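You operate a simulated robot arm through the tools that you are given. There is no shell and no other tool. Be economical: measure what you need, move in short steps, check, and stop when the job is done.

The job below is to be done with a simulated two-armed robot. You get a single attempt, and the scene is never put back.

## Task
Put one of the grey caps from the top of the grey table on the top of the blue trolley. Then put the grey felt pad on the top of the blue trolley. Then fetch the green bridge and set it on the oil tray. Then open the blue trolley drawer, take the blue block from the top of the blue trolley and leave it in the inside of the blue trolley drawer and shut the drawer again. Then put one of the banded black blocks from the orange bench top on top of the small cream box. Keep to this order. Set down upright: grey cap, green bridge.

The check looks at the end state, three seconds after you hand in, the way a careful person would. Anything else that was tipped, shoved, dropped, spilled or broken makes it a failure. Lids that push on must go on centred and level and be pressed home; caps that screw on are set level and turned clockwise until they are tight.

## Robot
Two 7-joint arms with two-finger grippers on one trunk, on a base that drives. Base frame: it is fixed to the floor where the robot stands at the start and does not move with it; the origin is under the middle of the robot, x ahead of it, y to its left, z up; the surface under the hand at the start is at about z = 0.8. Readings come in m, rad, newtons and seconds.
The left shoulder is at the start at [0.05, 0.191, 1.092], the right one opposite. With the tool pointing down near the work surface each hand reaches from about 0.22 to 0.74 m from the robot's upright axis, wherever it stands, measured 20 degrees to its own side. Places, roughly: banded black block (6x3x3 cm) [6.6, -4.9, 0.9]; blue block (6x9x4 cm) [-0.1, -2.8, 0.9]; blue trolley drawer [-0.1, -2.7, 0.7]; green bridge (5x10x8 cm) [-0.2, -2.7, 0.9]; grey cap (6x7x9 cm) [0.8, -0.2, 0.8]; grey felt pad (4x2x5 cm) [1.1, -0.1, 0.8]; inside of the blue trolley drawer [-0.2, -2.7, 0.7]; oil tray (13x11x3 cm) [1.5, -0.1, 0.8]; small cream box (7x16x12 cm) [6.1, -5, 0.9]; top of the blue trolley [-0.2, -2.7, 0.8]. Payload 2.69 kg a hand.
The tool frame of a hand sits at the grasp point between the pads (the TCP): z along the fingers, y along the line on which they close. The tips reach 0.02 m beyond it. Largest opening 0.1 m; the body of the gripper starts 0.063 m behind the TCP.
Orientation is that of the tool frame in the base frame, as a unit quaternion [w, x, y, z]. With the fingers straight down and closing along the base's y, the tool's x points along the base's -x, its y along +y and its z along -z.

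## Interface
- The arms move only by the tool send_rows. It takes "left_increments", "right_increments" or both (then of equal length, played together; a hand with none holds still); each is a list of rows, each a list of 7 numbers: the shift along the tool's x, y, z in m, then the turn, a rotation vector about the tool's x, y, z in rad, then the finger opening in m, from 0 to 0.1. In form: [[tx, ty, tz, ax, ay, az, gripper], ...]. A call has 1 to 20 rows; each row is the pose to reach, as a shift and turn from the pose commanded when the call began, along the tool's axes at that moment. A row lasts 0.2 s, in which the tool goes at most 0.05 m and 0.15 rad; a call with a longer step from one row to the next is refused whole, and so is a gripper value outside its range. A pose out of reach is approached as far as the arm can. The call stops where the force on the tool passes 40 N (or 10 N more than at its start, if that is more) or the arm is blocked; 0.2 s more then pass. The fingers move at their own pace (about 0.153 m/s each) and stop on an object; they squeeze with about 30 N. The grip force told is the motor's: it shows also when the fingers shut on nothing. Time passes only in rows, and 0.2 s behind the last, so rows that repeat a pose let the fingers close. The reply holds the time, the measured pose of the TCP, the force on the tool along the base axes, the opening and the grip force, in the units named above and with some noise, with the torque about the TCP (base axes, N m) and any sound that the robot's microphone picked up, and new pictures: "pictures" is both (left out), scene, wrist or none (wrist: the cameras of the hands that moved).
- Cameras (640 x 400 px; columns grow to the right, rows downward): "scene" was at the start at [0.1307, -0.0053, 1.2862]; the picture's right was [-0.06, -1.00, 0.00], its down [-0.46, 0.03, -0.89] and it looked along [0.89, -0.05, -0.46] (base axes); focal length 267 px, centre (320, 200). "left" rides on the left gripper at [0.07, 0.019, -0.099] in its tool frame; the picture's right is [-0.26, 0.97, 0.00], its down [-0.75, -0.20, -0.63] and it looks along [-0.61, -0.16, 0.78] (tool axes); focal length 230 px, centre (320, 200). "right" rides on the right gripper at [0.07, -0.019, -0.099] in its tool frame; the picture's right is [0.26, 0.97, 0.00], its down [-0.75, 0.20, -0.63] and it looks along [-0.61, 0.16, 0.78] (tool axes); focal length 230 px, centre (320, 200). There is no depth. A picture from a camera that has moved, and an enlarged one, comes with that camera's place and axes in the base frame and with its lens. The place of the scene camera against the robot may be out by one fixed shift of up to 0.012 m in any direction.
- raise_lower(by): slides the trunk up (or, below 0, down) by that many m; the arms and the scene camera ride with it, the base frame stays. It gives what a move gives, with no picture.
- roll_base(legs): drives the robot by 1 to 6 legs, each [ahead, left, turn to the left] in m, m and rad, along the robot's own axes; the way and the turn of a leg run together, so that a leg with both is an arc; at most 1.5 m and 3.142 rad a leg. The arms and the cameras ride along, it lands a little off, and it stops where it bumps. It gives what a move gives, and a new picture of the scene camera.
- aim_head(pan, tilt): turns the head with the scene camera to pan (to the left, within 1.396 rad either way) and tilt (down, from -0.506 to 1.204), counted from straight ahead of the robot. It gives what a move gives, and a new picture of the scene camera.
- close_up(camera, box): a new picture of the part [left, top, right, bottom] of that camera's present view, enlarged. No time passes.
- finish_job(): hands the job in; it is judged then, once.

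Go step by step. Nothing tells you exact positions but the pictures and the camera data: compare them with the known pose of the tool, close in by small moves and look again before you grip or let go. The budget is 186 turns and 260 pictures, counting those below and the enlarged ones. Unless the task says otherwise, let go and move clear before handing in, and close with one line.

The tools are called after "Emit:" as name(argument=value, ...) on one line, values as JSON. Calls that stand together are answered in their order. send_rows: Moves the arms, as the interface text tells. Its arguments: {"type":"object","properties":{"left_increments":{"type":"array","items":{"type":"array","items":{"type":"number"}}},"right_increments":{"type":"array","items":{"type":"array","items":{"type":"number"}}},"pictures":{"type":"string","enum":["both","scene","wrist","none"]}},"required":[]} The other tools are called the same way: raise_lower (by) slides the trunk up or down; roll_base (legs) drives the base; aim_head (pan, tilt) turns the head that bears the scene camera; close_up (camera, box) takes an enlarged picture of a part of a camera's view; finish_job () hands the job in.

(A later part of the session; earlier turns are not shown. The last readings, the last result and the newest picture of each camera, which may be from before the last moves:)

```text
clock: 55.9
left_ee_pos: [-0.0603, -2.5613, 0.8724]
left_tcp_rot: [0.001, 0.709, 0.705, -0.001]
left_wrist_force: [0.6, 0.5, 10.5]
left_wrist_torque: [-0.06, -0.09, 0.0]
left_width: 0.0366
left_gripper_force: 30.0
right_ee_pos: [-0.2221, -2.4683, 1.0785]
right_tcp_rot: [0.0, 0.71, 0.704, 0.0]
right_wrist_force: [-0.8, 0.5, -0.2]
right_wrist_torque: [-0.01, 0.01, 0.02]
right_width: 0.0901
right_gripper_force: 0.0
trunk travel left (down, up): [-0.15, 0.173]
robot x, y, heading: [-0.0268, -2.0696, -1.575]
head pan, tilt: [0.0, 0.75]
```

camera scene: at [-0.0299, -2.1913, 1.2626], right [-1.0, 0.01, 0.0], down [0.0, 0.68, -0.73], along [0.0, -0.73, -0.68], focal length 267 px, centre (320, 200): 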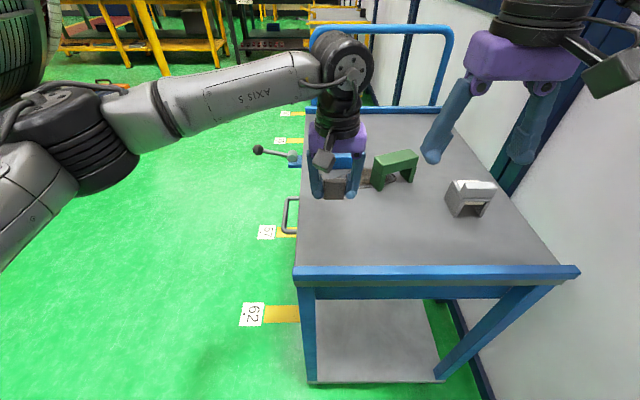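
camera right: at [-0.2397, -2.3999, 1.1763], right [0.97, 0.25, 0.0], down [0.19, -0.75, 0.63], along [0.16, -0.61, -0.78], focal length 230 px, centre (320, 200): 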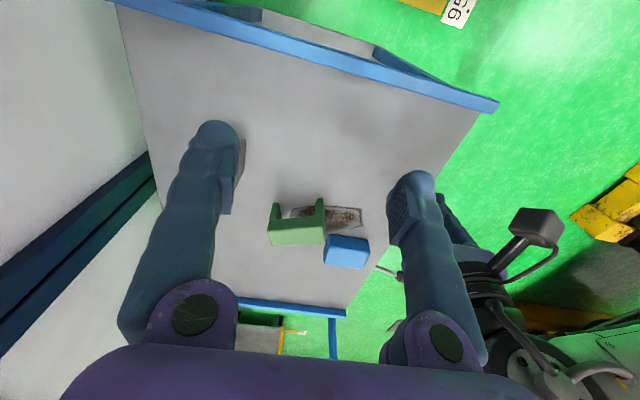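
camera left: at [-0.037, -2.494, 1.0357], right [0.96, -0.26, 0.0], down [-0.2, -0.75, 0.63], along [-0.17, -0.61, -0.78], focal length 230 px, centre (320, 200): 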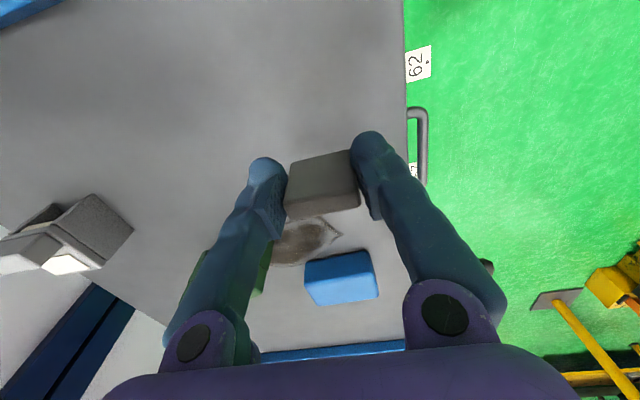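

Contact (10 N). Release, lift and bring the left hand away.

Emit:
send_rows(left_increments=[[0, 0, 0, 0, 0, 0, 0.06], [0, 0, 0, 0, 0, 0, 0.09], [0, 0, 0, 0, 0, 0, 0.09], [0, 0, -0.03, 0, 0, 0, 0.09], [0, 0, -0.07, 0, 0, 0, 0.09], [0, 0.02, -0.11, 0, 0, 0, 0.09], [0.02, 0.05, -0.14, 0, 0, 0, 0.09], [0.04, 0.08, -0.17, 0, 0, 0, 0.09], [0.06, 0.12, -0.19, 0, 0, 0, 0.09]], pictures="both")

Emit:
close_up(camera="scene", box=[240, 100, 520, 275])

```text
clock: 57.9
left_ee_pos: [0.06, -2.4998, 1.0642]
left_tcp_rot: [0.0, 0.709, 0.705, -0.002]
left_wrist_force: [0.1, 0.5, -0.9]
left_wrist_torque: [-0.01, -0.02, 0.01]
left_width: 0.0903
left_gripper_force: 0.1
right_ee_pos: [-0.2208, -2.4681, 1.0772]
right_tcp_rot: [0.0, 0.709, 0.705, 0.0]
right_wrist_force: [-0.4, 0.4, -0.1]
right_wrist_torque: [-0.02, 0.01, -0.04]
right_width: 0.0899
right_gripper_force: 0.1
trunk travel left (down, up): [-0.15, 0.173]
robot x, y, heading: [-0.0295, -2.0704, -1.577]
head pan, tilt: [0.0, 0.75]
camera scene: at [-0.0289, -2.1908, 1.2626], right [-1.0, 0.01, 0.0], down [0.0, 0.68, -0.73], along [0.0, -0.73, -0.68], focal length 267 px, centre (320, 200)
camera left: at [0.0809, -2.4314, 1.1613], right [0.96, -0.26, 0.0], down [-0.2, -0.75, 0.63], along [-0.17, -0.61, -0.78], focal length 230 px, centre (320, 200)
```

scene: 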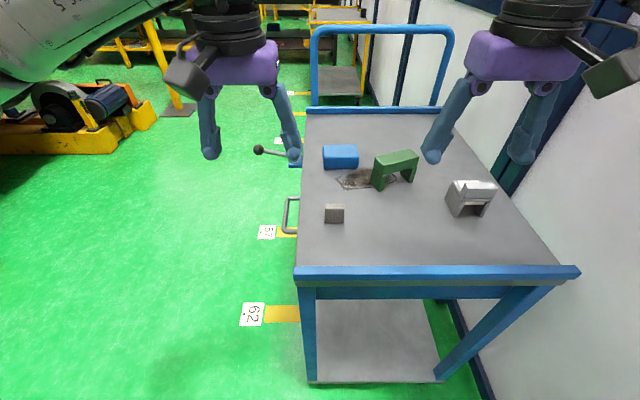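
left: 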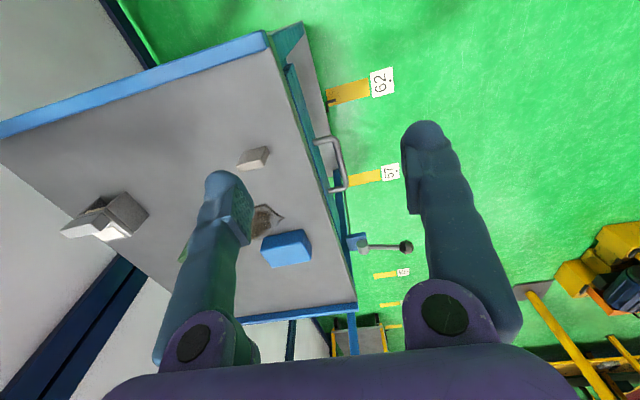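

```text
2.29 times, centred on (380, 188) of scene
camera zoom: at [-0.0289, -2.1908, 1.2626], right [-1.0, 0.01, 0.0], down [0.0, 0.68, -0.73], along [0.0, -0.73, -0.68], focal length 610 px, centre (183, 229)
```

zoom: 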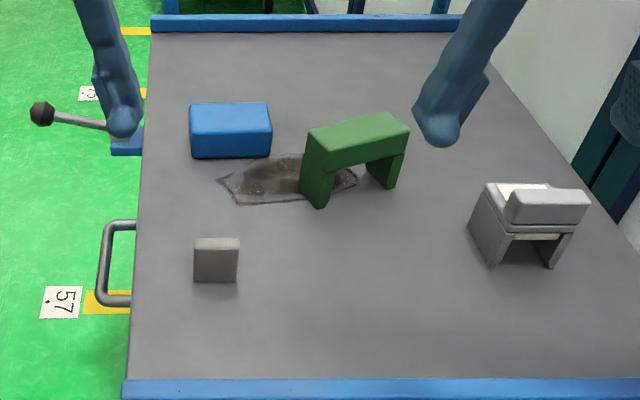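

Cap and pad are placed well. Bridge centre ≈(-0.202,-2.703), its long axis ≈20° off x. Bring the right hand over it, turned so it closes across the 5 cm width.

Emit:
send_rows(right_increments=[[-0.026, 0.002, 0, 0, 0, 0.1356, 0.09], [-0.052, 0.004, 0, 0, 0, 0.271, 0.09], [-0.078, 0.006, 0.01, 0, 0, 0.407, 0.09], [-0.104, 0.008, 0.02, 0, 0, 0.542, 0.09], [-0.13, 0.01, 0.03, 0, 0, 0.678, 0.09], [-0.157, 0.012, 0.04, 0, 0, 0.813, 0.09], [-0.183, 0.014, 0.05, 0, 0, 0.949, 0.09], [-0.209, 0.016, 0.06, 0, 0, 1.085, 0.09], [-0.235, 0.019, 0.07, 0, 0, 1.22, 0.09]], pictures="both")

```text
clock: 59.9
left_ee_pos: [0.059, -2.5028, 1.0618]
left_tcp_rot: [0.0, 0.709, 0.705, -0.001]
left_wrist_force: [-0.2, 0.9, -0.3]
left_wrist_torque: [0.01, 0.0, -0.02]
left_width: 0.0901
left_gripper_force: 0.1
right_ee_pos: [-0.204, -2.703, 1.0079]
right_tcp_rot: [0.001, 0.986, 0.169, 0.0]
right_wrist_force: [0.1, -0.8, 0.2]
right_wrist_torque: [0.01, 0.01, -0.02]
right_width: 0.0903
right_gripper_force: 0.2
trunk travel left (down, up): [-0.15, 0.173]
robot x, y, heading: [-0.0294, -2.0689, -1.575]
head pan, tilt: [0.0, 0.75]
camera scene: at [-0.0294, -2.1916, 1.2625], right [-1.0, 0.01, 0.0], down [0.0, 0.68, -0.73], along [0.0, -0.73, -0.68], focal length 267 px, centre (320, 200)
camera right: at [-0.1449, -2.6627, 1.1068], right [0.57, -0.82, 0.0], down [-0.64, -0.44, 0.63], along [-0.52, -0.36, -0.78], focal length 230 px, centre (320, 200)
```

scene: 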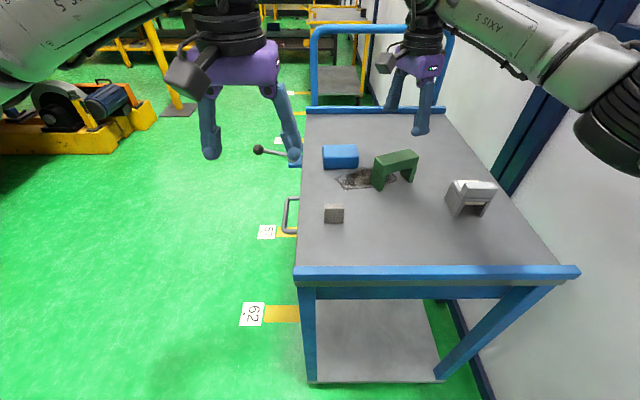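
right: 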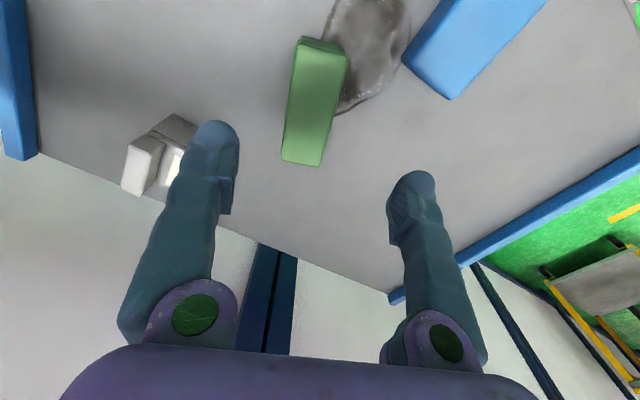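

Bridge centre refined to ≈(-0.200,-2.693). Adjust, descend and grip across the beam.

Emit:
send_rows(right_increments=[[0.007, -0.008, 0.03, 0, 0, -0.04, 0.09], [0.007, -0.008, 0.07, 0, 0, -0.04, 0.09], [0.007, -0.008, 0.109, 0, 0, -0.04, 0.09]], pictures="both")

```text
clock: 60.7
left_ee_pos: [0.0582, -2.5035, 1.0614]
left_tcp_rot: [0.0, 0.709, 0.706, -0.001]
left_wrist_force: [-0.2, -0.4, 0.1]
left_wrist_torque: [-0.04, 0.01, 0.02]
left_width: 0.0901
left_gripper_force: 0.0
right_ee_pos: [-0.1999, -2.6946, 0.9026]
right_tcp_rot: [0.0, 0.982, 0.19, 0.001]
right_wrist_force: [0.5, -0.1, 0.6]
right_wrist_torque: [0.02, -0.01, 0.0]
right_width: 0.09
right_gripper_force: 0.1
trunk travel left (down, up): [-0.15, 0.173]
robot x, y, heading: [-0.0318, -2.0693, -1.579]
head pan, tilt: [0.0, 0.75]
camera scene: at [-0.03, -2.1916, 1.2625], right [-1.0, 0.01, 0.0], down [0.0, 0.68, -0.73], along [0.0, -0.73, -0.68], focal length 267 px, centre (320, 200)
camera right: at [-0.143, -2.6511, 1.0017], right [0.6, -0.8, 0.0], down [-0.62, -0.47, 0.63], along [-0.5, -0.38, -0.78], focal length 230 px, centre (320, 200)
```

scene: 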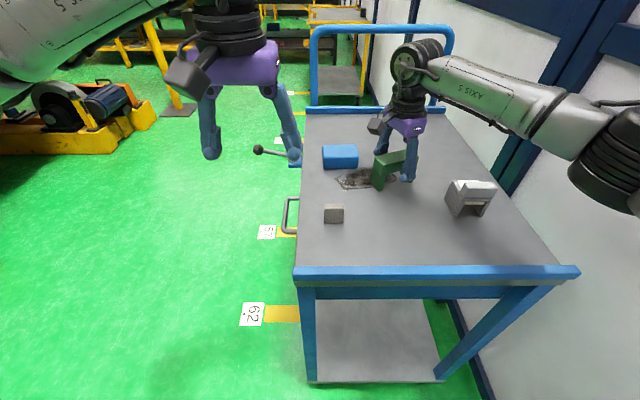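
right: 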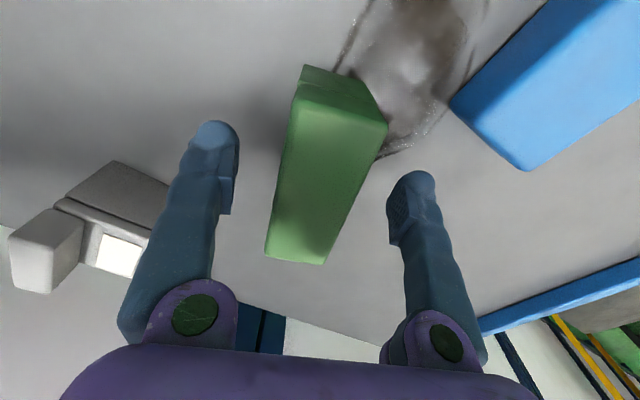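

The bridge lies between the fingers. Close and lift a little.

Emit:
send_rows(right_increments=[[0, 0, 0.003, 0, 0, 0, 0.06], [0, 0, 0.003, 0, 0, 0, 0.03], [0, 0, 0.003, 0, 0, 0, 0.03], [0, 0, 0.003, 0, 0, 0, 0.03], [0, 0, -0.03, 0, 0, 0, 0.03], [0, 0, -0.07, 0, 0, 0, 0.03], [0, 0, -0.11, 0, 0, 0, 0.03], [0, 0, -0.15, 0, 0, 0, 0.03]], pictures="both")

```text
clock: 62.5
left_ee_pos: [0.0591, -2.5018, 1.0616]
left_tcp_rot: [-0.001, 0.709, 0.706, 0.0]
left_wrist_force: [0.1, -0.1, 0.0]
left_wrist_torque: [0.01, 0.0, 0.03]
left_width: 0.0901
left_gripper_force: 0.1
right_ee_pos: [-0.1985, -2.6945, 1.0506]
right_tcp_rot: [-0.001, 0.982, 0.191, -0.001]
right_wrist_force: [-0.5, -0.3, -2.1]
right_wrist_torque: [0.07, 0.01, -0.03]
right_width: 0.039
right_gripper_force: 29.7
trunk travel left (down, up): [-0.15, 0.173]
robot x, y, heading: [-0.0284, -2.0688, -1.568]
head pan, tilt: [0.0, 0.75]
camera scene: at [-0.0295, -2.191, 1.2625], right [-1.0, 0.01, 0.0], down [0.0, 0.68, -0.73], along [0.0, -0.73, -0.68], focal length 267 px, centre (320, 200)
camera right: at [-0.1417, -2.6513, 1.1495], right [0.6, -0.8, 0.0], down [-0.62, -0.47, 0.63], along [-0.5, -0.38, -0.78], focal length 230 px, centre (320, 200)
```

scene: 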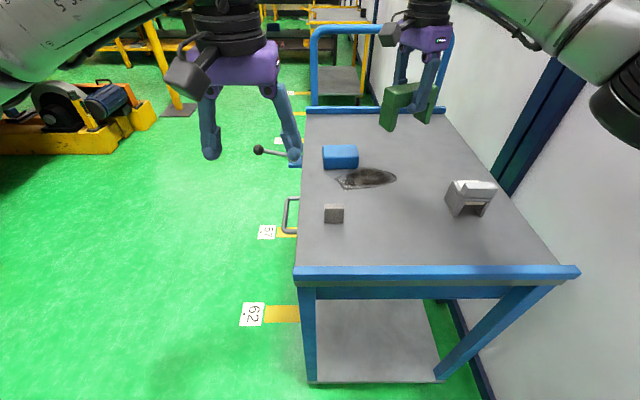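
right: 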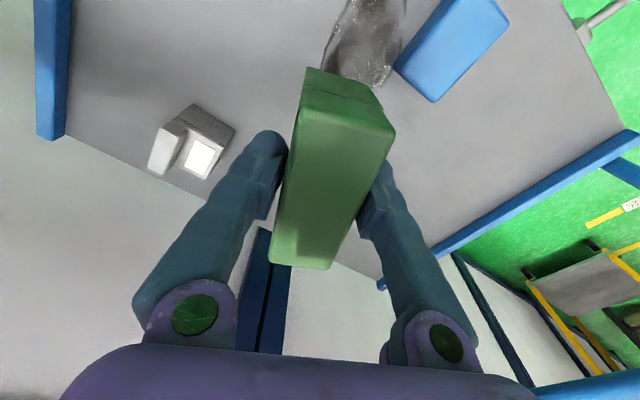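

The bridge is held (39 mm beam). Drive back to the table's tray end.

Emit:
roll_base(legs=[[-1.5, 0, 0], [-1.04, 0, 0], [0, 1.5, 0], [0, 0.1, 0]])

```text
clock: 88.9
left_ee_pos: [1.678, 0.0938, 1.0609]
left_tcp_rot: [0.0, 0.694, 0.72, 0.0]
left_wrist_force: [-0.2, -0.2, -0.3]
left_wrist_torque: [0.0, 0.02, -0.03]
left_width: 0.09
left_gripper_force: 0.1
right_ee_pos: [1.4263, -0.1101, 1.0491]
right_tcp_rot: [0.001, 0.978, 0.21, 0.0]
right_wrist_force: [0.3, -0.7, -2.0]
right_wrist_torque: [-0.01, 0.05, -0.03]
right_width: 0.0389
right_gripper_force: 30.0
trunk travel left (down, up): [-0.15, 0.173]
robot x, y, heading: [1.5732, 0.5213, -1.536]
head pan, tilt: [0.0, 0.75]
camera scene: at [1.5764, 0.3994, 1.2625], right [-1.0, -0.04, 0.0], down [-0.02, 0.68, -0.73], along [0.03, -0.73, -0.68], focal length 267 px, centre (320, 200)
```

scene: 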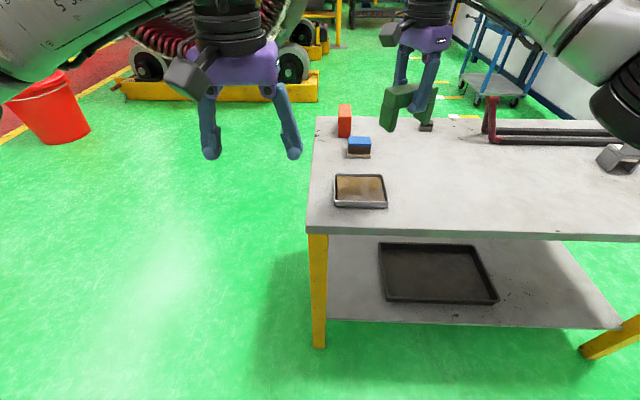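

Emit:
close_up(camera="scene", box=[300, 110, 460, 230])

Emit:
close_up(camera="right", box=[0, 0, 640, 400])

```text
3.33 times, centred on (380, 170) of scene
camera zoom: at [1.5764, 0.3994, 1.2625], right [-1.0, -0.04, 0.0], down [-0.02, 0.68, -0.73], along [0.03, -0.73, -0.68], focal length 890 px, centre (120, 300)
```

zoom: 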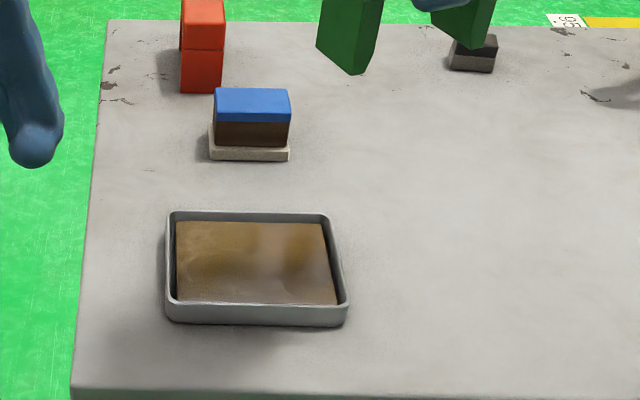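

```text
1.00 times, centred on (320, 200) of right (not enlarged: the box is as wide or as high as the picture)
camera zoom: at [1.4828, -0.0653, 1.1487], right [0.63, -0.77, 0.0], down [-0.6, -0.49, 0.63], along [-0.49, -0.4, -0.78], focal length 230 px, centre (320, 200)
```

zoom: 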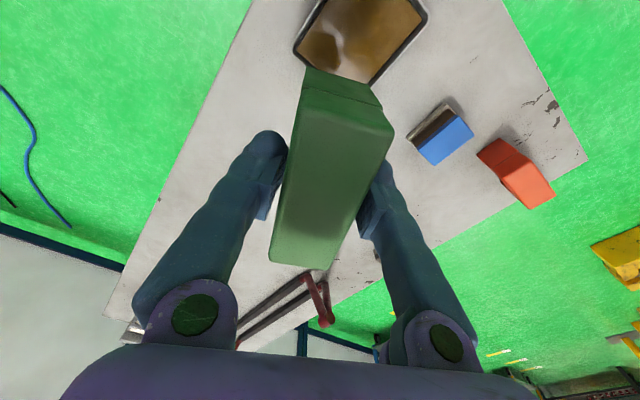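

Tray centre ≈(1.497,-0.119), long side along x. Turn the bridge to align and bring it over the tray.

Emit:
send_rows(right_increments=[[0.02, 0.012, 0, 0, 0, 0.132, 0.03], [0.04, 0.024, 0.02, 0, 0, 0.264, 0.03], [0.0575, 0.0358, 0.04, 0, 0, 0.396, 0.03], [0.0575, 0.0358, 0.08, 0, 0, 0.396, 0.03], [0.0575, 0.0358, 0.115, 0, 0, 0.396, 0.03]], pictures="both")

Emit:
close_up(camera="scene", box=[300, 110, 460, 230])

```text
clock: 90.1
left_ee_pos: [1.6774, 0.0923, 1.0609]
left_tcp_rot: [0.0, 0.694, 0.72, 0.0]
left_wrist_force: [0.3, 0.7, -0.4]
left_wrist_torque: [-0.01, 0.05, 0.0]
left_width: 0.0899
left_gripper_force: 0.0
right_ee_pos: [1.4931, -0.1208, 0.9342]
right_tcp_rot: [0.0, 1.0, 0.014, 0.001]
right_wrist_force: [-0.7, -0.7, -1.4]
right_wrist_torque: [0.02, 0.0, -0.04]
right_width: 0.0391
right_gripper_force: 29.9
trunk travel left (down, up): [-0.15, 0.173]
robot x, y, heading: [1.5677, 0.5221, -1.535]
head pan, tilt: [0.0, 0.75]
camera scene: at [1.5761, 0.3991, 1.2625], right [-1.0, -0.04, 0.0], down [-0.02, 0.68, -0.73], along [0.03, -0.73, -0.68], focal length 267 px, centre (320, 200)
camera right: at [1.563, -0.0994, 1.0334], right [0.28, -0.96, 0.0], down [-0.75, -0.22, 0.63], along [-0.6, -0.18, -0.78], focal length 230 px, centre (320, 200)
```

scene: 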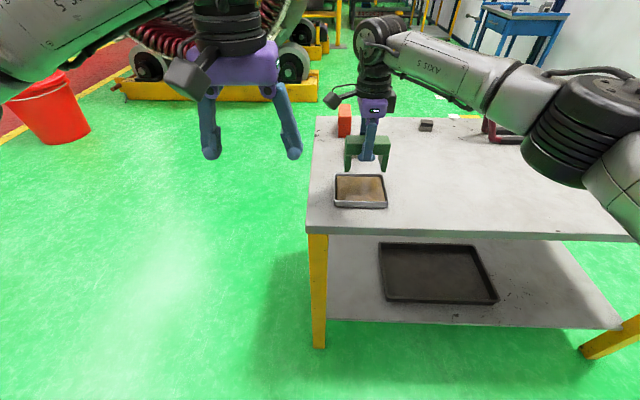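
right: 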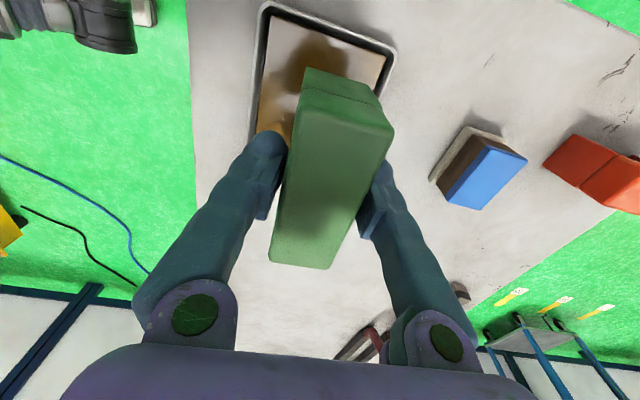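

```text
3.33 times, centred on (380, 170) of scene
camera zoom: at [1.5761, 0.3991, 1.2625], right [-1.0, -0.04, 0.0], down [-0.02, 0.68, -0.73], along [0.03, -0.73, -0.68], focal length 890 px, centre (120, 300)
```

zoom: 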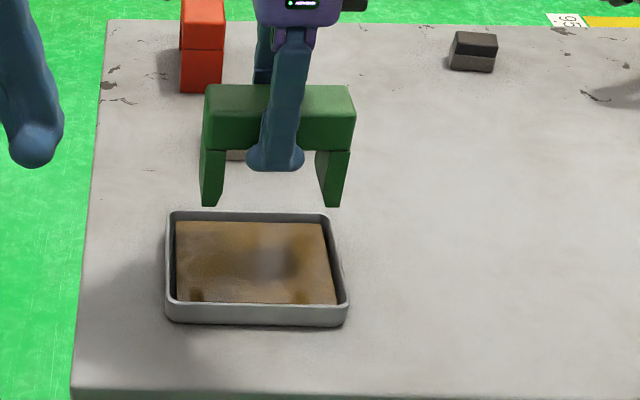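

Wrist view puts tray centre y≈-0.110; shift 1 cm and lower gently into the tray.

Emit:
send_rows(right_increments=[[0, -0.011, 0.01, 0, 0, 0, 0.03], [0, -0.011, 0.03, 0, 0, 0, 0.03], [0, -0.011, 0.045, 0, 0, 0, 0.03]], pictures="wrist")

Emit:
close_up(camera="scene", box=[300, 110, 460, 230])

```text
clock: 90.9
left_ee_pos: [1.6773, 0.0941, 1.0618]
left_tcp_rot: [0.0, 0.694, 0.72, 0.001]
left_wrist_force: [-0.3, 0.1, 0.2]
left_wrist_torque: [0.01, -0.03, 0.0]
left_width: 0.09
left_gripper_force: 0.1
right_ee_pos: [1.4935, -0.1086, 0.889]
right_tcp_rot: [0.0, 1.0, 0.014, 0.001]
right_wrist_force: [-0.1, -0.4, -2.9]
right_wrist_torque: [-0.01, -0.02, 0.04]
right_width: 0.039
right_gripper_force: 30.1
trunk travel left (down, up): [-0.15, 0.173]
robot x, y, heading: [1.5741, 0.525, -1.535]
head pan, tilt: [0.0, 0.75]
camera right: at [1.5623, -0.088, 0.9886], right [0.29, -0.96, 0.0], down [-0.75, -0.22, 0.63], along [-0.6, -0.18, -0.78], focal length 230 px, centre (320, 200)
```

right: 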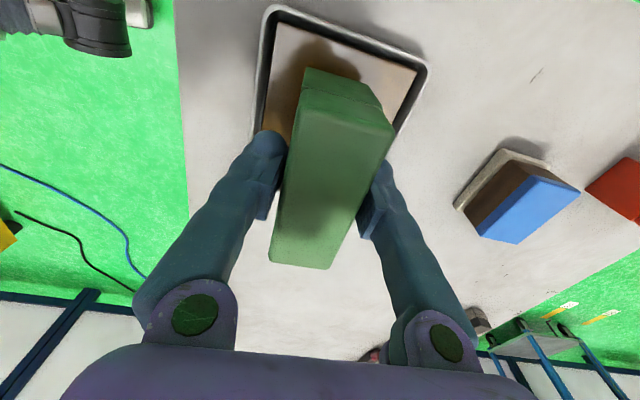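

```text
3.33 times, centred on (380, 170) of scene
camera zoom: at [1.576, 0.3993, 1.2625], right [-1.0, -0.04, 0.0], down [-0.02, 0.68, -0.73], along [0.03, -0.73, -0.68], focal length 890 px, centre (120, 300)
```

zoom: 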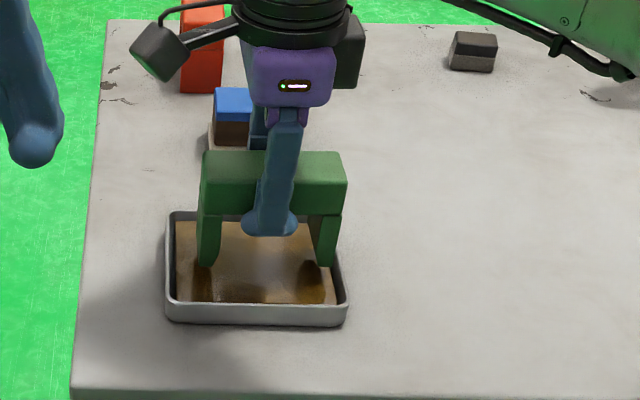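

Scene and wrist agree the bridge sits ~1 cm too far toward -x; shift +1 cm and go down slowly.

Emit:
send_rows(right_increments=[[0.005, 0, 0, 0, 0, 0, 0.03], [0.01, 0, 0, 0, 0, 0, 0.03], [0.01, 0, 0.005, 0, 0, 0, 0.03], [0.01, 0, 0.01, 0, 0, 0, 0.03]], pictures="wrist")

Emit:
close_up(camera="scene", box=[320, 130, 420, 220])

```text
clock: 91.9
left_ee_pos: [1.6777, 0.0932, 1.061]
left_tcp_rot: [0.001, 0.695, 0.719, 0.0]
left_wrist_force: [0.0, 0.6, 0.1]
left_wrist_torque: [0.0, 0.02, -0.04]
left_width: 0.0901
left_gripper_force: 0.1
right_ee_pos: [1.5033, -0.1078, 0.8786]
right_tcp_rot: [0.0, 1.0, 0.014, 0.0]
right_wrist_force: [-0.8, -0.5, -2.4]
right_wrist_torque: [0.02, 0.01, -0.03]
right_width: 0.0391
right_gripper_force: 30.0
trunk travel left (down, up): [-0.15, 0.173]
robot x, y, heading: [1.572, 0.5226, -1.537]
head pan, tilt: [0.0, 0.75]
camera right: at [1.5722, -0.0875, 0.978], right [0.29, -0.96, 0.0], down [-0.74, -0.22, 0.63], along [-0.6, -0.18, -0.78], focal length 230 px, centre (320, 200)
```

right: 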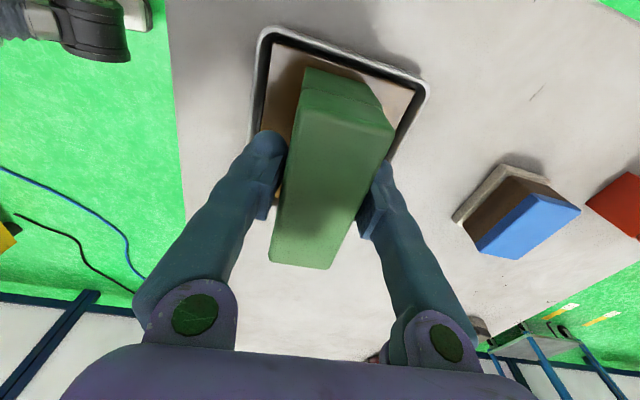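

```text
4.44 times, centred on (370, 175) of scene
camera zoom: at [1.5761, 0.3994, 1.2625], right [-1.0, -0.04, 0.0], down [-0.02, 0.68, -0.73], along [0.03, -0.73, -0.68], focal length 1186 px, centre (98, 311)
```

zoom: 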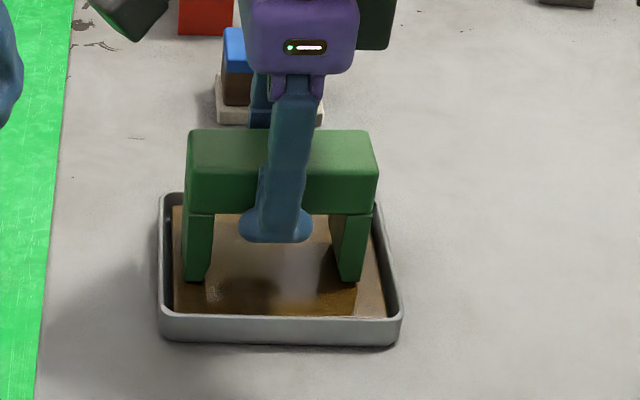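

Well inside the rim; small y nudge and continue down to contact.

Emit:
send_rows(right_increments=[[0, 0.006, 0, 0, 0, 0, 0.03], [0, 0.006, 0.004, 0, 0, 0, 0.03], [0, 0.006, 0.007, 0, 0, 0, 0.03], [0, 0.006, 0.01, 0, 0, 0, 0.03]], pictures="none")

```text
clock: 92.9
left_ee_pos: [1.6774, 0.095, 1.0634]
left_tcp_rot: [0.0, 0.694, 0.72, -0.002]
left_wrist_force: [-0.2, 0.1, 0.6]
left_wrist_torque: [0.0, -0.02, 0.01]
left_width: 0.09
left_gripper_force: 0.1
right_ee_pos: [1.5042, -0.1147, 0.874]
right_tcp_rot: [0.004, 1.0, 0.014, 0.002]
right_wrist_force: [-1.3, -1.9, 28.2]
right_wrist_torque: [-0.08, -0.13, 0.17]
right_width: 0.0396
right_gripper_force: 30.1
trunk travel left (down, up): [-0.15, 0.173]
robot x, y, heading: [1.5752, 0.5179, -1.533]
head pan, tilt: [0.0, 0.75]
```

Contact (28 N). Ease up slightly, look, then release.

Emit:
send_rows(right_increments=[[0, 0, -0.003, 0, 0, 0, 0.03], [0, 0, -0.005, 0, 0, 0, 0.03]], pictures="wrist")

Emit:
close_up(camera="scene", box=[320, 130, 420, 220])

```text
clock: 93.5
left_ee_pos: [1.677, 0.0946, 1.0614]
left_tcp_rot: [0.0, 0.694, 0.72, -0.001]
left_wrist_force: [0.2, 0.5, 0.1]
left_wrist_torque: [0.01, 0.02, -0.03]
left_width: 0.09
left_gripper_force: 0.0
right_ee_pos: [1.5045, -0.1146, 0.8732]
right_tcp_rot: [0.0, 1.0, 0.014, 0.001]
right_wrist_force: [2.1, -4.3, 11.2]
right_wrist_torque: [-0.25, -0.66, -0.16]
right_width: 0.0388
right_gripper_force: 29.9
trunk travel left (down, up): [-0.15, 0.173]
robot x, y, heading: [1.572, 0.5223, -1.536]
head pan, tilt: [0.0, 0.75]
camera right: at [1.573, -0.0934, 0.9729], right [0.29, -0.96, 0.0], down [-0.75, -0.22, 0.63], along [-0.6, -0.18, -0.78], focal length 230 px, centre (320, 200)
```

right: 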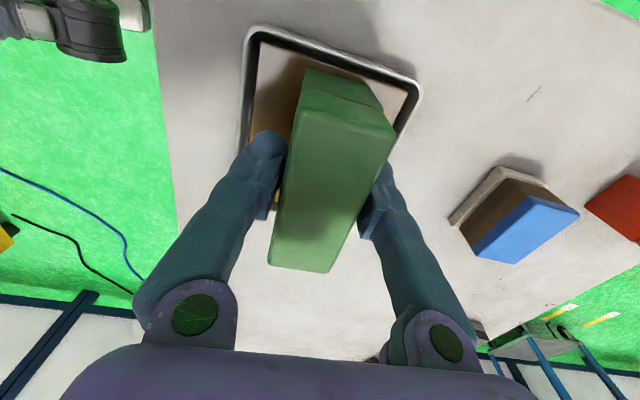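

```text
4.44 times, centred on (370, 175) of scene
camera zoom: at [1.5765, 0.4004, 1.2624], right [-1.0, -0.04, 0.0], down [-0.02, 0.68, -0.73], along [0.03, -0.73, -0.68], focal length 1186 px, centre (98, 311)
```

zoom: 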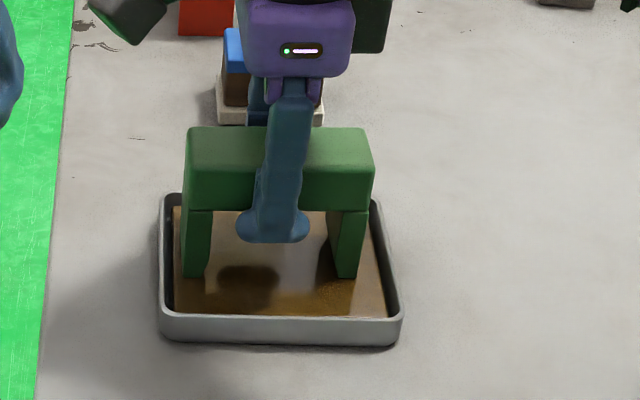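

Under load the torque was even, so both legs rest on the tray floor. Release, then lift straight up.

Emit:
send_rows(right_increments=[[0, 0, 0, 0, 0, 0, 0.05], [0, 0, 0, 0, 0, 0, 0.07], [0, 0, 0, 0, 0, 0, 0.07], [0, 0, -0.03, 0, 0, 0, 0.07], [0, 0, -0.07, 0, 0, 0, 0.07], [0, 0, -0.11, 0, 0, 0, 0.08], [0, 0, -0.15, 0, 0, 0, 0.08], [0, 0, -0.18, 0, 0, 0, 0.08]], pictures="wrist")

Emit:
close_up(camera="scene", box=[320, 130, 420, 220])

```text
clock: 95.3
left_ee_pos: [1.6768, 0.0951, 1.0613]
left_tcp_rot: [0.0, 0.694, 0.72, 0.0]
left_wrist_force: [-0.1, 0.1, -0.4]
left_wrist_torque: [0.02, -0.01, 0.06]
left_width: 0.09
left_gripper_force: 0.1
right_ee_pos: [1.503, -0.1121, 1.0562]
right_tcp_rot: [0.0, 1.0, 0.014, 0.0]
right_wrist_force: [-0.9, -0.4, 0.2]
right_wrist_torque: [0.02, -0.01, -0.01]
right_width: 0.08
right_gripper_force: 0.0
trunk travel left (down, up): [-0.15, 0.173]
robot x, y, heading: [1.5732, 0.5236, -1.538]
head pan, tilt: [0.0, 0.75]
camera right: at [1.5719, -0.0911, 1.1545], right [0.29, -0.96, 0.0], down [-0.74, -0.22, 0.63], along [-0.6, -0.18, -0.78], focal length 230 px, centre (320, 200)
```

right: 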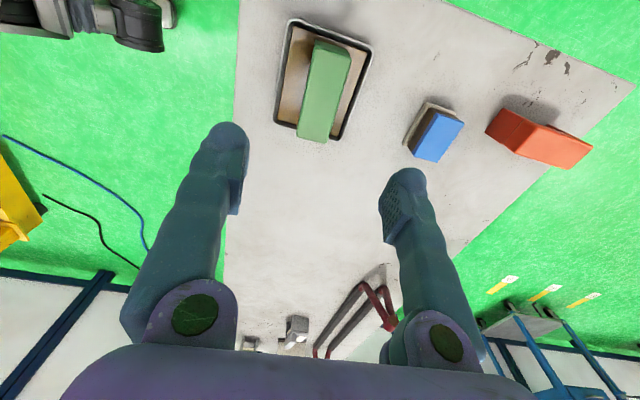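

```text
4.44 times, centred on (370, 175) of scene
camera zoom: at [1.5763, 0.3999, 1.2625], right [-1.0, -0.04, 0.0], down [-0.02, 0.68, -0.73], along [0.03, -0.73, -0.68], focal length 1186 px, centre (98, 311)
```

zoom: 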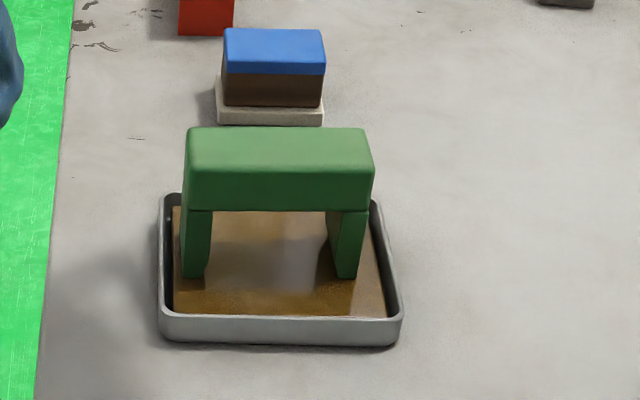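

The bridge stands squarely in the tray. Draw the right hand in and drive round to the trolley's +x (drawer) side.

Emit:
send_rows(right_increments=[[0, -0.04, 0, 0, 0, 0, 0.08], [0, -0.08, 0, 0, 0, 0, 0.08], [0, -0.12, 0, 0, 0, 0, 0.08], [0, -0.16, 0, 0, 0, 0, 0.08]], pictures="none")

Emit:
roll_base(legs=[[0, 0, -0.035], [0, -1.48, 0], [1.2, 0, 0], [0.85, 0, 0], [0, 0.7, 0]])

```text
clock: 96.3
left_ee_pos: [1.6767, 0.0935, 1.0616]
left_tcp_rot: [0.001, 0.694, 0.72, 0.0]
left_wrist_force: [-0.4, 1.0, 0.2]
left_wrist_torque: [0.0, 0.0, 0.01]
left_width: 0.0899
left_gripper_force: 0.0
right_ee_pos: [1.4982, 0.0467, 1.0555]
right_tcp_rot: [0.001, 1.0, 0.014, -0.001]
right_wrist_force: [0.1, -0.3, 0.1]
right_wrist_torque: [-0.01, -0.04, -0.01]
right_width: 0.0799
right_gripper_force: 0.0
trunk travel left (down, up): [-0.15, 0.173]
robot x, y, heading: [1.5751, 0.5226, -1.534]
head pan, tilt: [0.0, 0.75]
```

```text
clock: 126.0
left_ee_pos: [0.8285, -1.9455, 1.0612]
left_tcp_rot: [0.0, 0.705, 0.709, -0.001]
left_wrist_force: [0.0, -0.2, -0.2]
left_wrist_torque: [-0.01, 0.0, 0.02]
left_width: 0.09
left_gripper_force: 0.1
right_ee_pos: [0.6497, -1.9862, 1.054]
right_tcp_rot: [-0.001, 1.0, -0.003, 0.0]
right_wrist_force: [0.3, 0.1, 0.3]
right_wrist_torque: [0.0, -0.01, 0.0]
right_width: 0.0798
right_gripper_force: 0.1
trunk travel left (down, up): [-0.15, 0.173]
robot x, y, heading: [0.7419, -1.5106, -1.567]
head pan, tilt: [0.0, 0.75]
camera scene: at [0.7372, -1.6358, 1.2625], right [-1.0, 0.0, 0.0], down [0.0, 0.68, -0.73], along [0.0, -0.73, -0.68], focal length 267 px, centre (320, 200)
```

scene: 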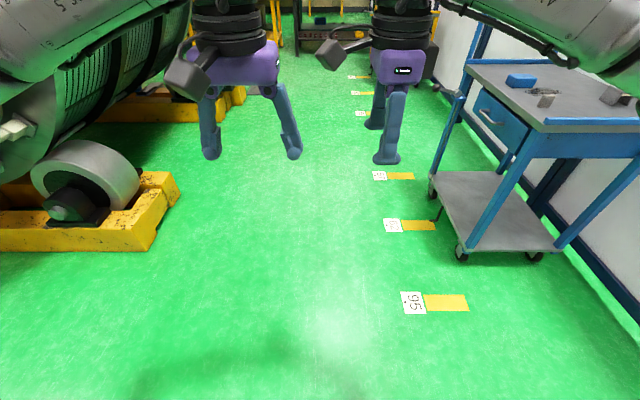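

I see the drawer front with its D-handle and the lever. Zoom to inspect.

Emit:
close_up(camera="scene", box=[420, 50, 640, 187])

```text
2.91 times, centred on (530, 118) of scene
camera zoom: at [0.7372, -1.6358, 1.2625], right [-1.0, 0.0, 0.0], down [0.0, 0.68, -0.73], along [0.0, -0.73, -0.68], focal length 777 px, centre (-291, 437)
```

zoom: 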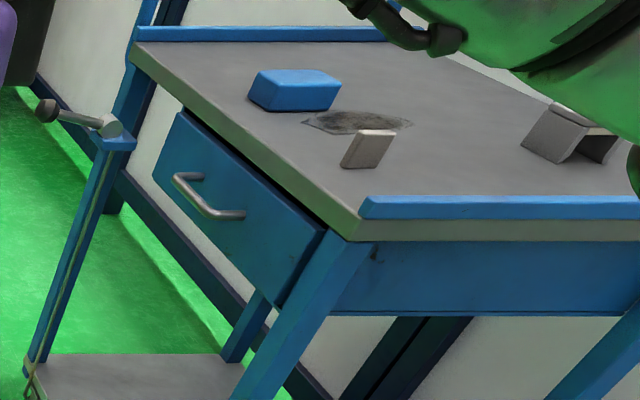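

The lever is on the far trolley leg (clear of the drawer). Handle bar ≈ x 0.062, z 0.77, y -2.60..-2.71. Drive alongside and turn to face the drawer.

Emit:
roll_base(legs=[[1.14, 0, 0], [0, 0, -1.5746]])

Emit:
close_up(camera="right", box=[0, 0, 640, 400])

```text
clock: 135.6
left_ee_pos: [0.2955, -2.7276, 1.0611]
left_tcp_rot: [0.0, 1.0, -0.015, 0.0]
left_wrist_force: [0.9, -0.8, -0.1]
left_wrist_torque: [0.01, -0.01, -0.01]
left_width: 0.0898
left_gripper_force: 0.1
right_ee_pos: [0.2606, -2.5483, 1.0553]
right_tcp_rot: [0.0, -0.694, 0.72, 0.0]
right_wrist_force: [-0.5, -0.7, 0.5]
right_wrist_torque: [0.01, 0.01, 0.01]
right_width: 0.08
right_gripper_force: 0.0
trunk travel left (down, up): [-0.15, 0.173]
robot x, y, heading: [0.7319, -2.6491, 3.112]
head pan, tilt: [0.0, 0.75]
camera scene: at [0.6075, -2.6466, 1.2625], right [0.03, 1.0, 0.0], down [0.68, -0.02, -0.73], along [-0.73, 0.02, -0.68], focal length 267 px, centre (320, 200)
```

scene: 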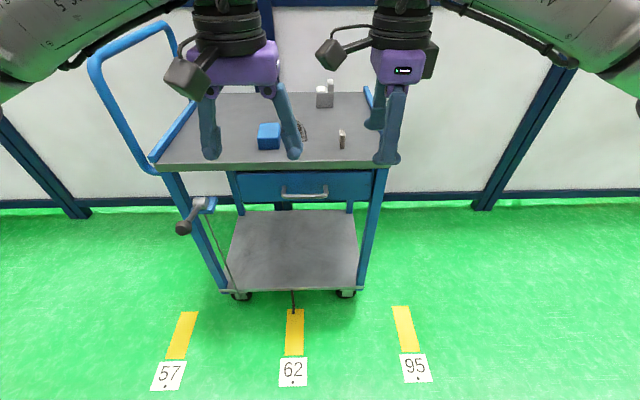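

```text
1.00 times, centred on (320, 200) of right (not enlarged: the box is as wide or as high as the picture)
camera zoom: at [0.2758, -2.6175, 1.1543], right [-0.97, -0.22, 0.0], down [-0.17, 0.76, 0.63], along [-0.14, 0.61, -0.78], focal length 230 px, centre (320, 200)
```

zoom: 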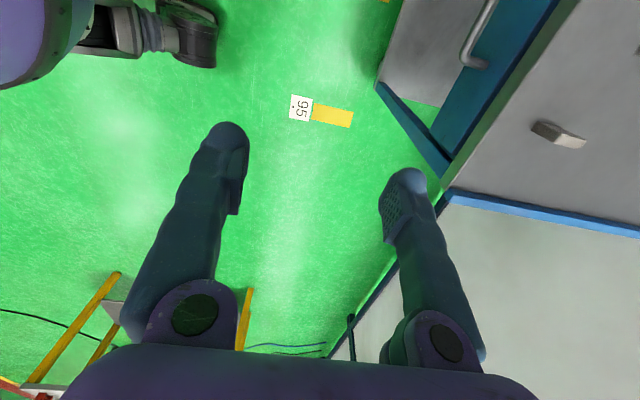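

Handle near end from wrist view ≈(0.065,-2.614). Zoom for the handle and block.

Emit:
close_up(camera="scene", box=[220, 80, 420, 205])

```text
3.20 times, centred on (320, 142) of scene
camera zoom: at [0.6075, -2.6466, 1.2625], right [0.03, 1.0, 0.0], down [0.68, -0.02, -0.73], along [-0.73, 0.02, -0.68], focal length 854 px, centre (320, 384)
```

zoom: 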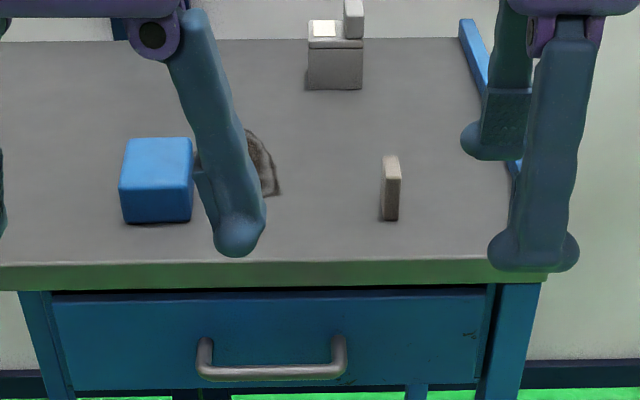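

Handle centre ≈(0.064,-2.672,0.770). Move the left hand aside and bring the right hand, pitched 45°, to a standoff in front of the bar.

Emit:
send_rows(left_increments=[[0, 0.035, -0.01, 0, 0, 0, 0.09], [0, 0.07, -0.02, 0, 0, 0, 0.09], [0, 0.105, -0.03, 0, 0, 0, 0.09], [0, 0.14, -0.04, 0, 0, 0, 0.09], [0, 0.17, -0.05, 0, 0, 0, 0.09], [0, 0.2, -0.05, 0, 0, 0, 0.09], [0, 0.2, -0.05, 0, 0, 0, 0.09]], right_increments=[[0.0, 0.0, 0.03, -0.112, 0, 0, 0.08], [0.02, 0.02, 0.06, -0.224, 0, 0, 0.07], [0.042, 0.036, 0.09, -0.336, 0, 0, 0.06], [0.063, 0.053, 0.12, -0.448, 0, 0, 0.05], [0.085, 0.07, 0.15, -0.56, 0, 0, 0.04], [0.106, 0.087, 0.175, -0.672, 0, 0, 0.04], [0.126, 0.105, 0.2, -0.785, 0, 0, 0.04]], pictures="both")

Emit:
close_up(camera="scene", box=[220, 80, 420, 205])

```text
clock: 137.2
left_ee_pos: [0.2903, -2.9277, 1.1105]
left_tcp_rot: [-0.001, 1.0, -0.014, 0.0]
left_wrist_force: [1.2, -0.3, -1.0]
left_wrist_torque: [0.01, 0.02, -0.01]
left_width: 0.0902
left_gripper_force: 0.1
right_ee_pos: [0.1502, -2.6699, 0.8554]
right_tcp_rot: [-0.266, -0.641, 0.665, 0.275]
right_wrist_force: [-0.6, 0.2, 1.2]
right_wrist_torque: [0.04, -0.01, 0.0]
right_width: 0.0401
right_gripper_force: 0.1
trunk travel left (down, up): [-0.15, 0.173]
robot x, y, heading: [0.7308, -2.6512, 3.115]
head pan, tilt: [0.0, 0.75]
camera scene: at [0.6072, -2.6468, 1.2625], right [0.03, 1.0, 0.0], down [0.68, -0.02, -0.73], along [-0.73, 0.02, -0.68], focal length 267 px, centre (320, 200)
camera right: at [0.231, -2.7427, 0.9129], right [-0.69, -0.23, 0.69], down [0.33, 0.74, 0.59], along [-0.64, 0.63, -0.43], focal length 230 px, centre (320, 200)
camera left: at [0.3613, -2.9488, 1.2097], right [-0.28, -0.96, 0.0], down [-0.74, 0.22, 0.63], along [-0.6, 0.18, -0.78], focal length 230 px, centre (320, 200)
```

scene: 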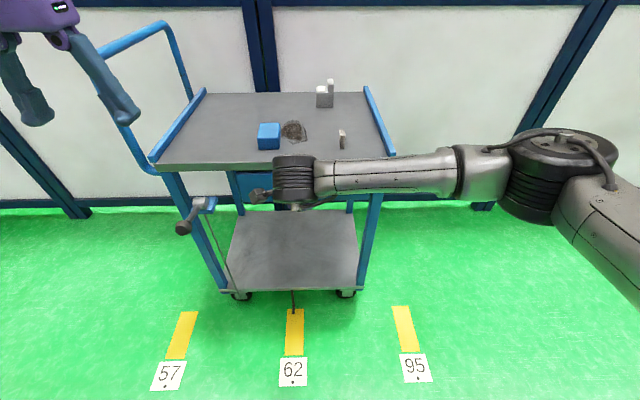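
right: 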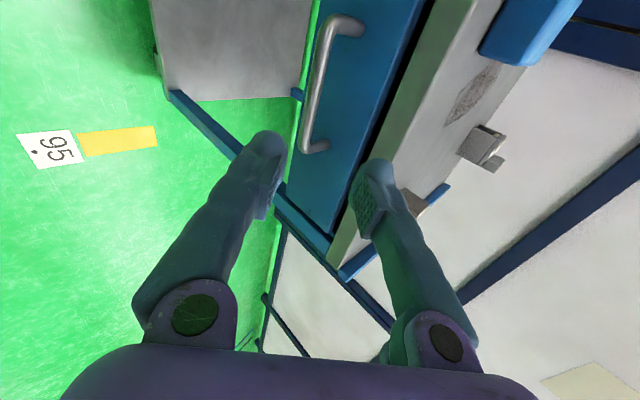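
left: 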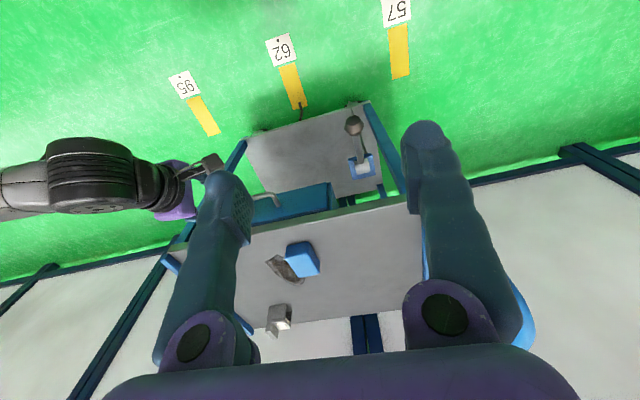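

```text
3.20 times, centred on (320, 142) of scene
camera zoom: at [0.6072, -2.6468, 1.2625], right [0.03, 1.0, 0.0], down [0.68, -0.02, -0.73], along [-0.73, 0.02, -0.68], focal length 854 px, centre (320, 384)
```

zoom: 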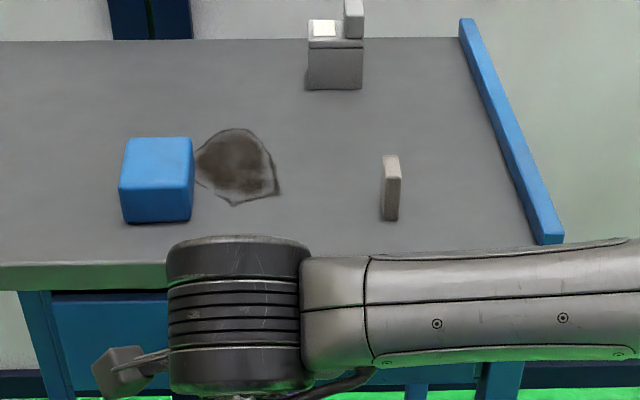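

Approach partway along the tool axis and look again.

Emit:
send_rows(right_increments=[[0, -0.002, 0.03, 0, 0, 0, 0.04], [0, -0.004, 0.06, 0, 0, 0, 0.04], [0, -0.004, 0.08, 0, 0, 0, 0.04]], pictures="wrist")

Emit:
close_up(camera="right", box=[220, 60, 420, 260])

```text
clock: 138.0
left_ee_pos: [0.29, -2.9289, 1.1098]
left_tcp_rot: [0.0, 1.0, -0.014, 0.0]
left_wrist_force: [-0.3, -0.5, -0.5]
left_wrist_torque: [-0.01, 0.0, 0.04]
left_width: 0.0899
left_gripper_force: 0.1
right_ee_pos: [0.0971, -2.6679, 0.7958]
right_tcp_rot: [-0.266, -0.642, 0.664, 0.275]
right_wrist_force: [0.0, -0.6, 0.1]
right_wrist_torque: [0.01, -0.01, 0.02]
right_width: 0.04
right_gripper_force: 0.1
trunk travel left (down, up): [-0.15, 0.173]
robot x, y, heading: [0.7311, -2.6508, 3.111]
head pan, tilt: [0.0, 0.75]
camera right: at [0.1768, -2.7401, 0.8533], right [-0.69, -0.23, 0.68], down [0.33, 0.74, 0.59], along [-0.64, 0.63, -0.43], focal length 230 px, centre (320, 200)
```

right: 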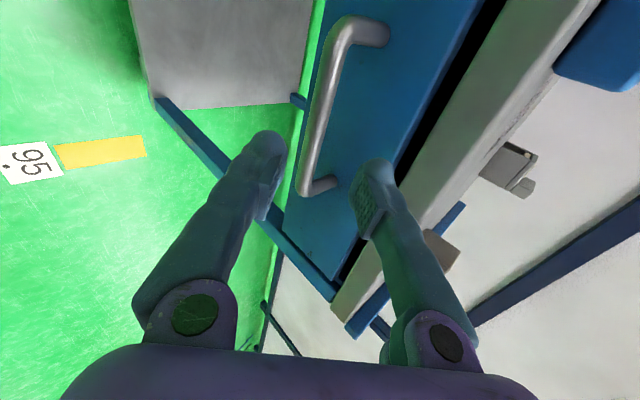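

```text
2.00 times, centred on (320, 160) of right
camera zoom: at [0.1768, -2.7401, 0.8533], right [-0.69, -0.23, 0.68], down [0.33, 0.74, 0.59], along [-0.64, 0.63, -0.43], focal length 460 px, centre (320, 280)
```

zoom: 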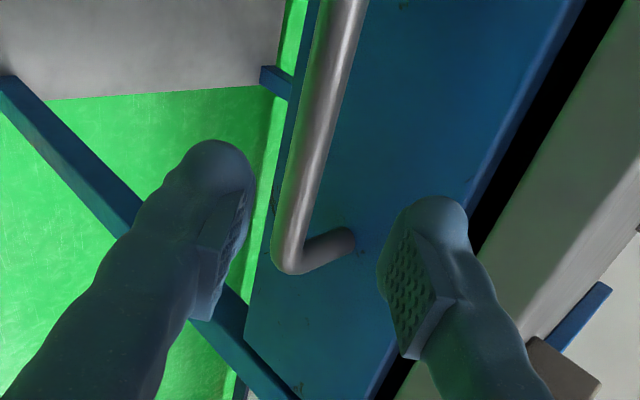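

Triangulated bar at x≈0.046, z≈0.745, on the tool axis ~7 cm ahead. Advance 6 cm and close on it.

Emit:
send_rows(right_increments=[[0, -0.001, 0.03, 0, 0, 0, 0.04], [0, -0.001, 0.05, 0, 0, 0, 0.04], [0, -0.001, 0.062, 0, 0, 0, 0.04], [0, -0.001, 0.062, 0, 0, 0, 0.0], [0, -0.001, 0.062, 0, 0, 0, 0.0]], pictures="wrist")

```text
clock: 139.2
left_ee_pos: [0.2907, -2.9282, 1.1098]
left_tcp_rot: [0.0, 1.0, -0.013, 0.0]
left_wrist_force: [-0.6, -0.1, -0.3]
left_wrist_torque: [0.03, 0.0, 0.04]
left_width: 0.0899
left_gripper_force: 0.0
right_ee_pos: [0.054, -2.6665, 0.7475]
right_tcp_rot: [-0.264, -0.644, 0.664, 0.274]
right_wrist_force: [11.9, 2.2, -17.5]
right_wrist_torque: [0.51, 0.07, 0.58]
right_width: 0.0059
right_gripper_force: 32.8
trunk travel left (down, up): [-0.15, 0.173]
robot x, y, heading: [0.7305, -2.6473, 3.113]
head pan, tilt: [0.0, 0.75]
camera right: at [0.1345, -2.7391, 0.8055], right [-0.7, -0.24, 0.68], down [0.32, 0.74, 0.59], along [-0.64, 0.63, -0.44], focal length 230 px, centre (320, 200)
```

right: 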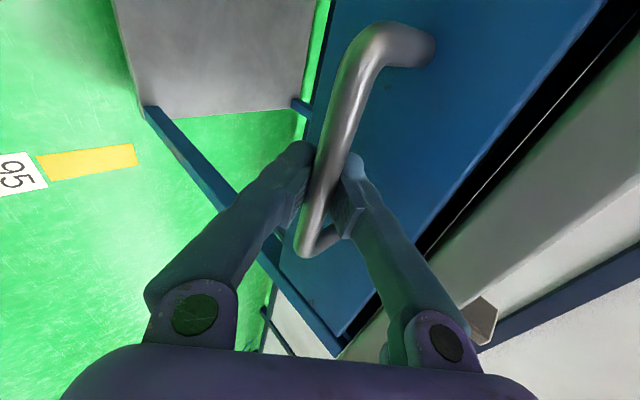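

The fingers are around the bar. Pull straight out +x a few cm and check the drawer follows.

Emit:
send_rows(right_increments=[[0, -0.004, 0, 0, 0, 0, 0.0], [-0.001, -0.018, -0.014, 0, 0, 0, 0.0], [-0.0015, -0.032, -0.028, 0, 0, 0, 0.0], [-0.002, -0.046, -0.042, 0, 0, 0, 0.0]], pictures="wrist")

```text
clock: 140.2
left_ee_pos: [0.2912, -2.9273, 1.1094]
left_tcp_rot: [-0.001, 1.0, -0.014, 0.0]
left_wrist_force: [-0.4, -0.3, 0.6]
left_wrist_torque: [0.04, 0.02, 0.0]
left_width: 0.0901
left_gripper_force: 0.0
right_ee_pos: [0.1152, -2.6663, 0.7475]
right_tcp_rot: [-0.266, -0.642, 0.664, 0.275]
right_wrist_force: [0.9, -0.5, -11.5]
right_wrist_torque: [0.07, 0.03, 0.91]
right_width: 0.0061
right_gripper_force: 32.9
trunk travel left (down, up): [-0.15, 0.173]
robot x, y, heading: [0.7294, -2.6487, 3.112]
head pan, tilt: [0.0, 0.75]
camera right: at [0.1961, -2.739, 0.8051], right [-0.69, -0.23, 0.68], down [0.33, 0.74, 0.59], along [-0.64, 0.63, -0.44], focal length 230 px, centre (320, 200)
```

right: 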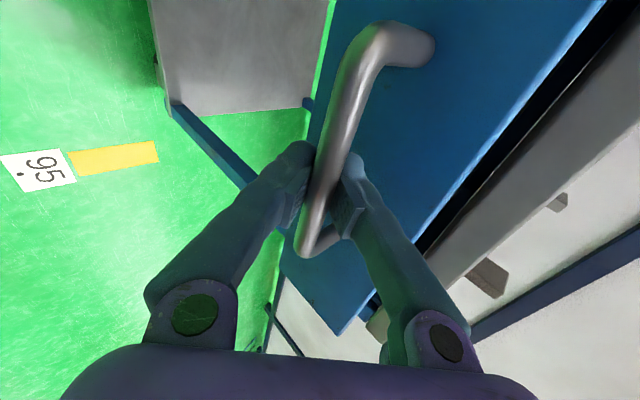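

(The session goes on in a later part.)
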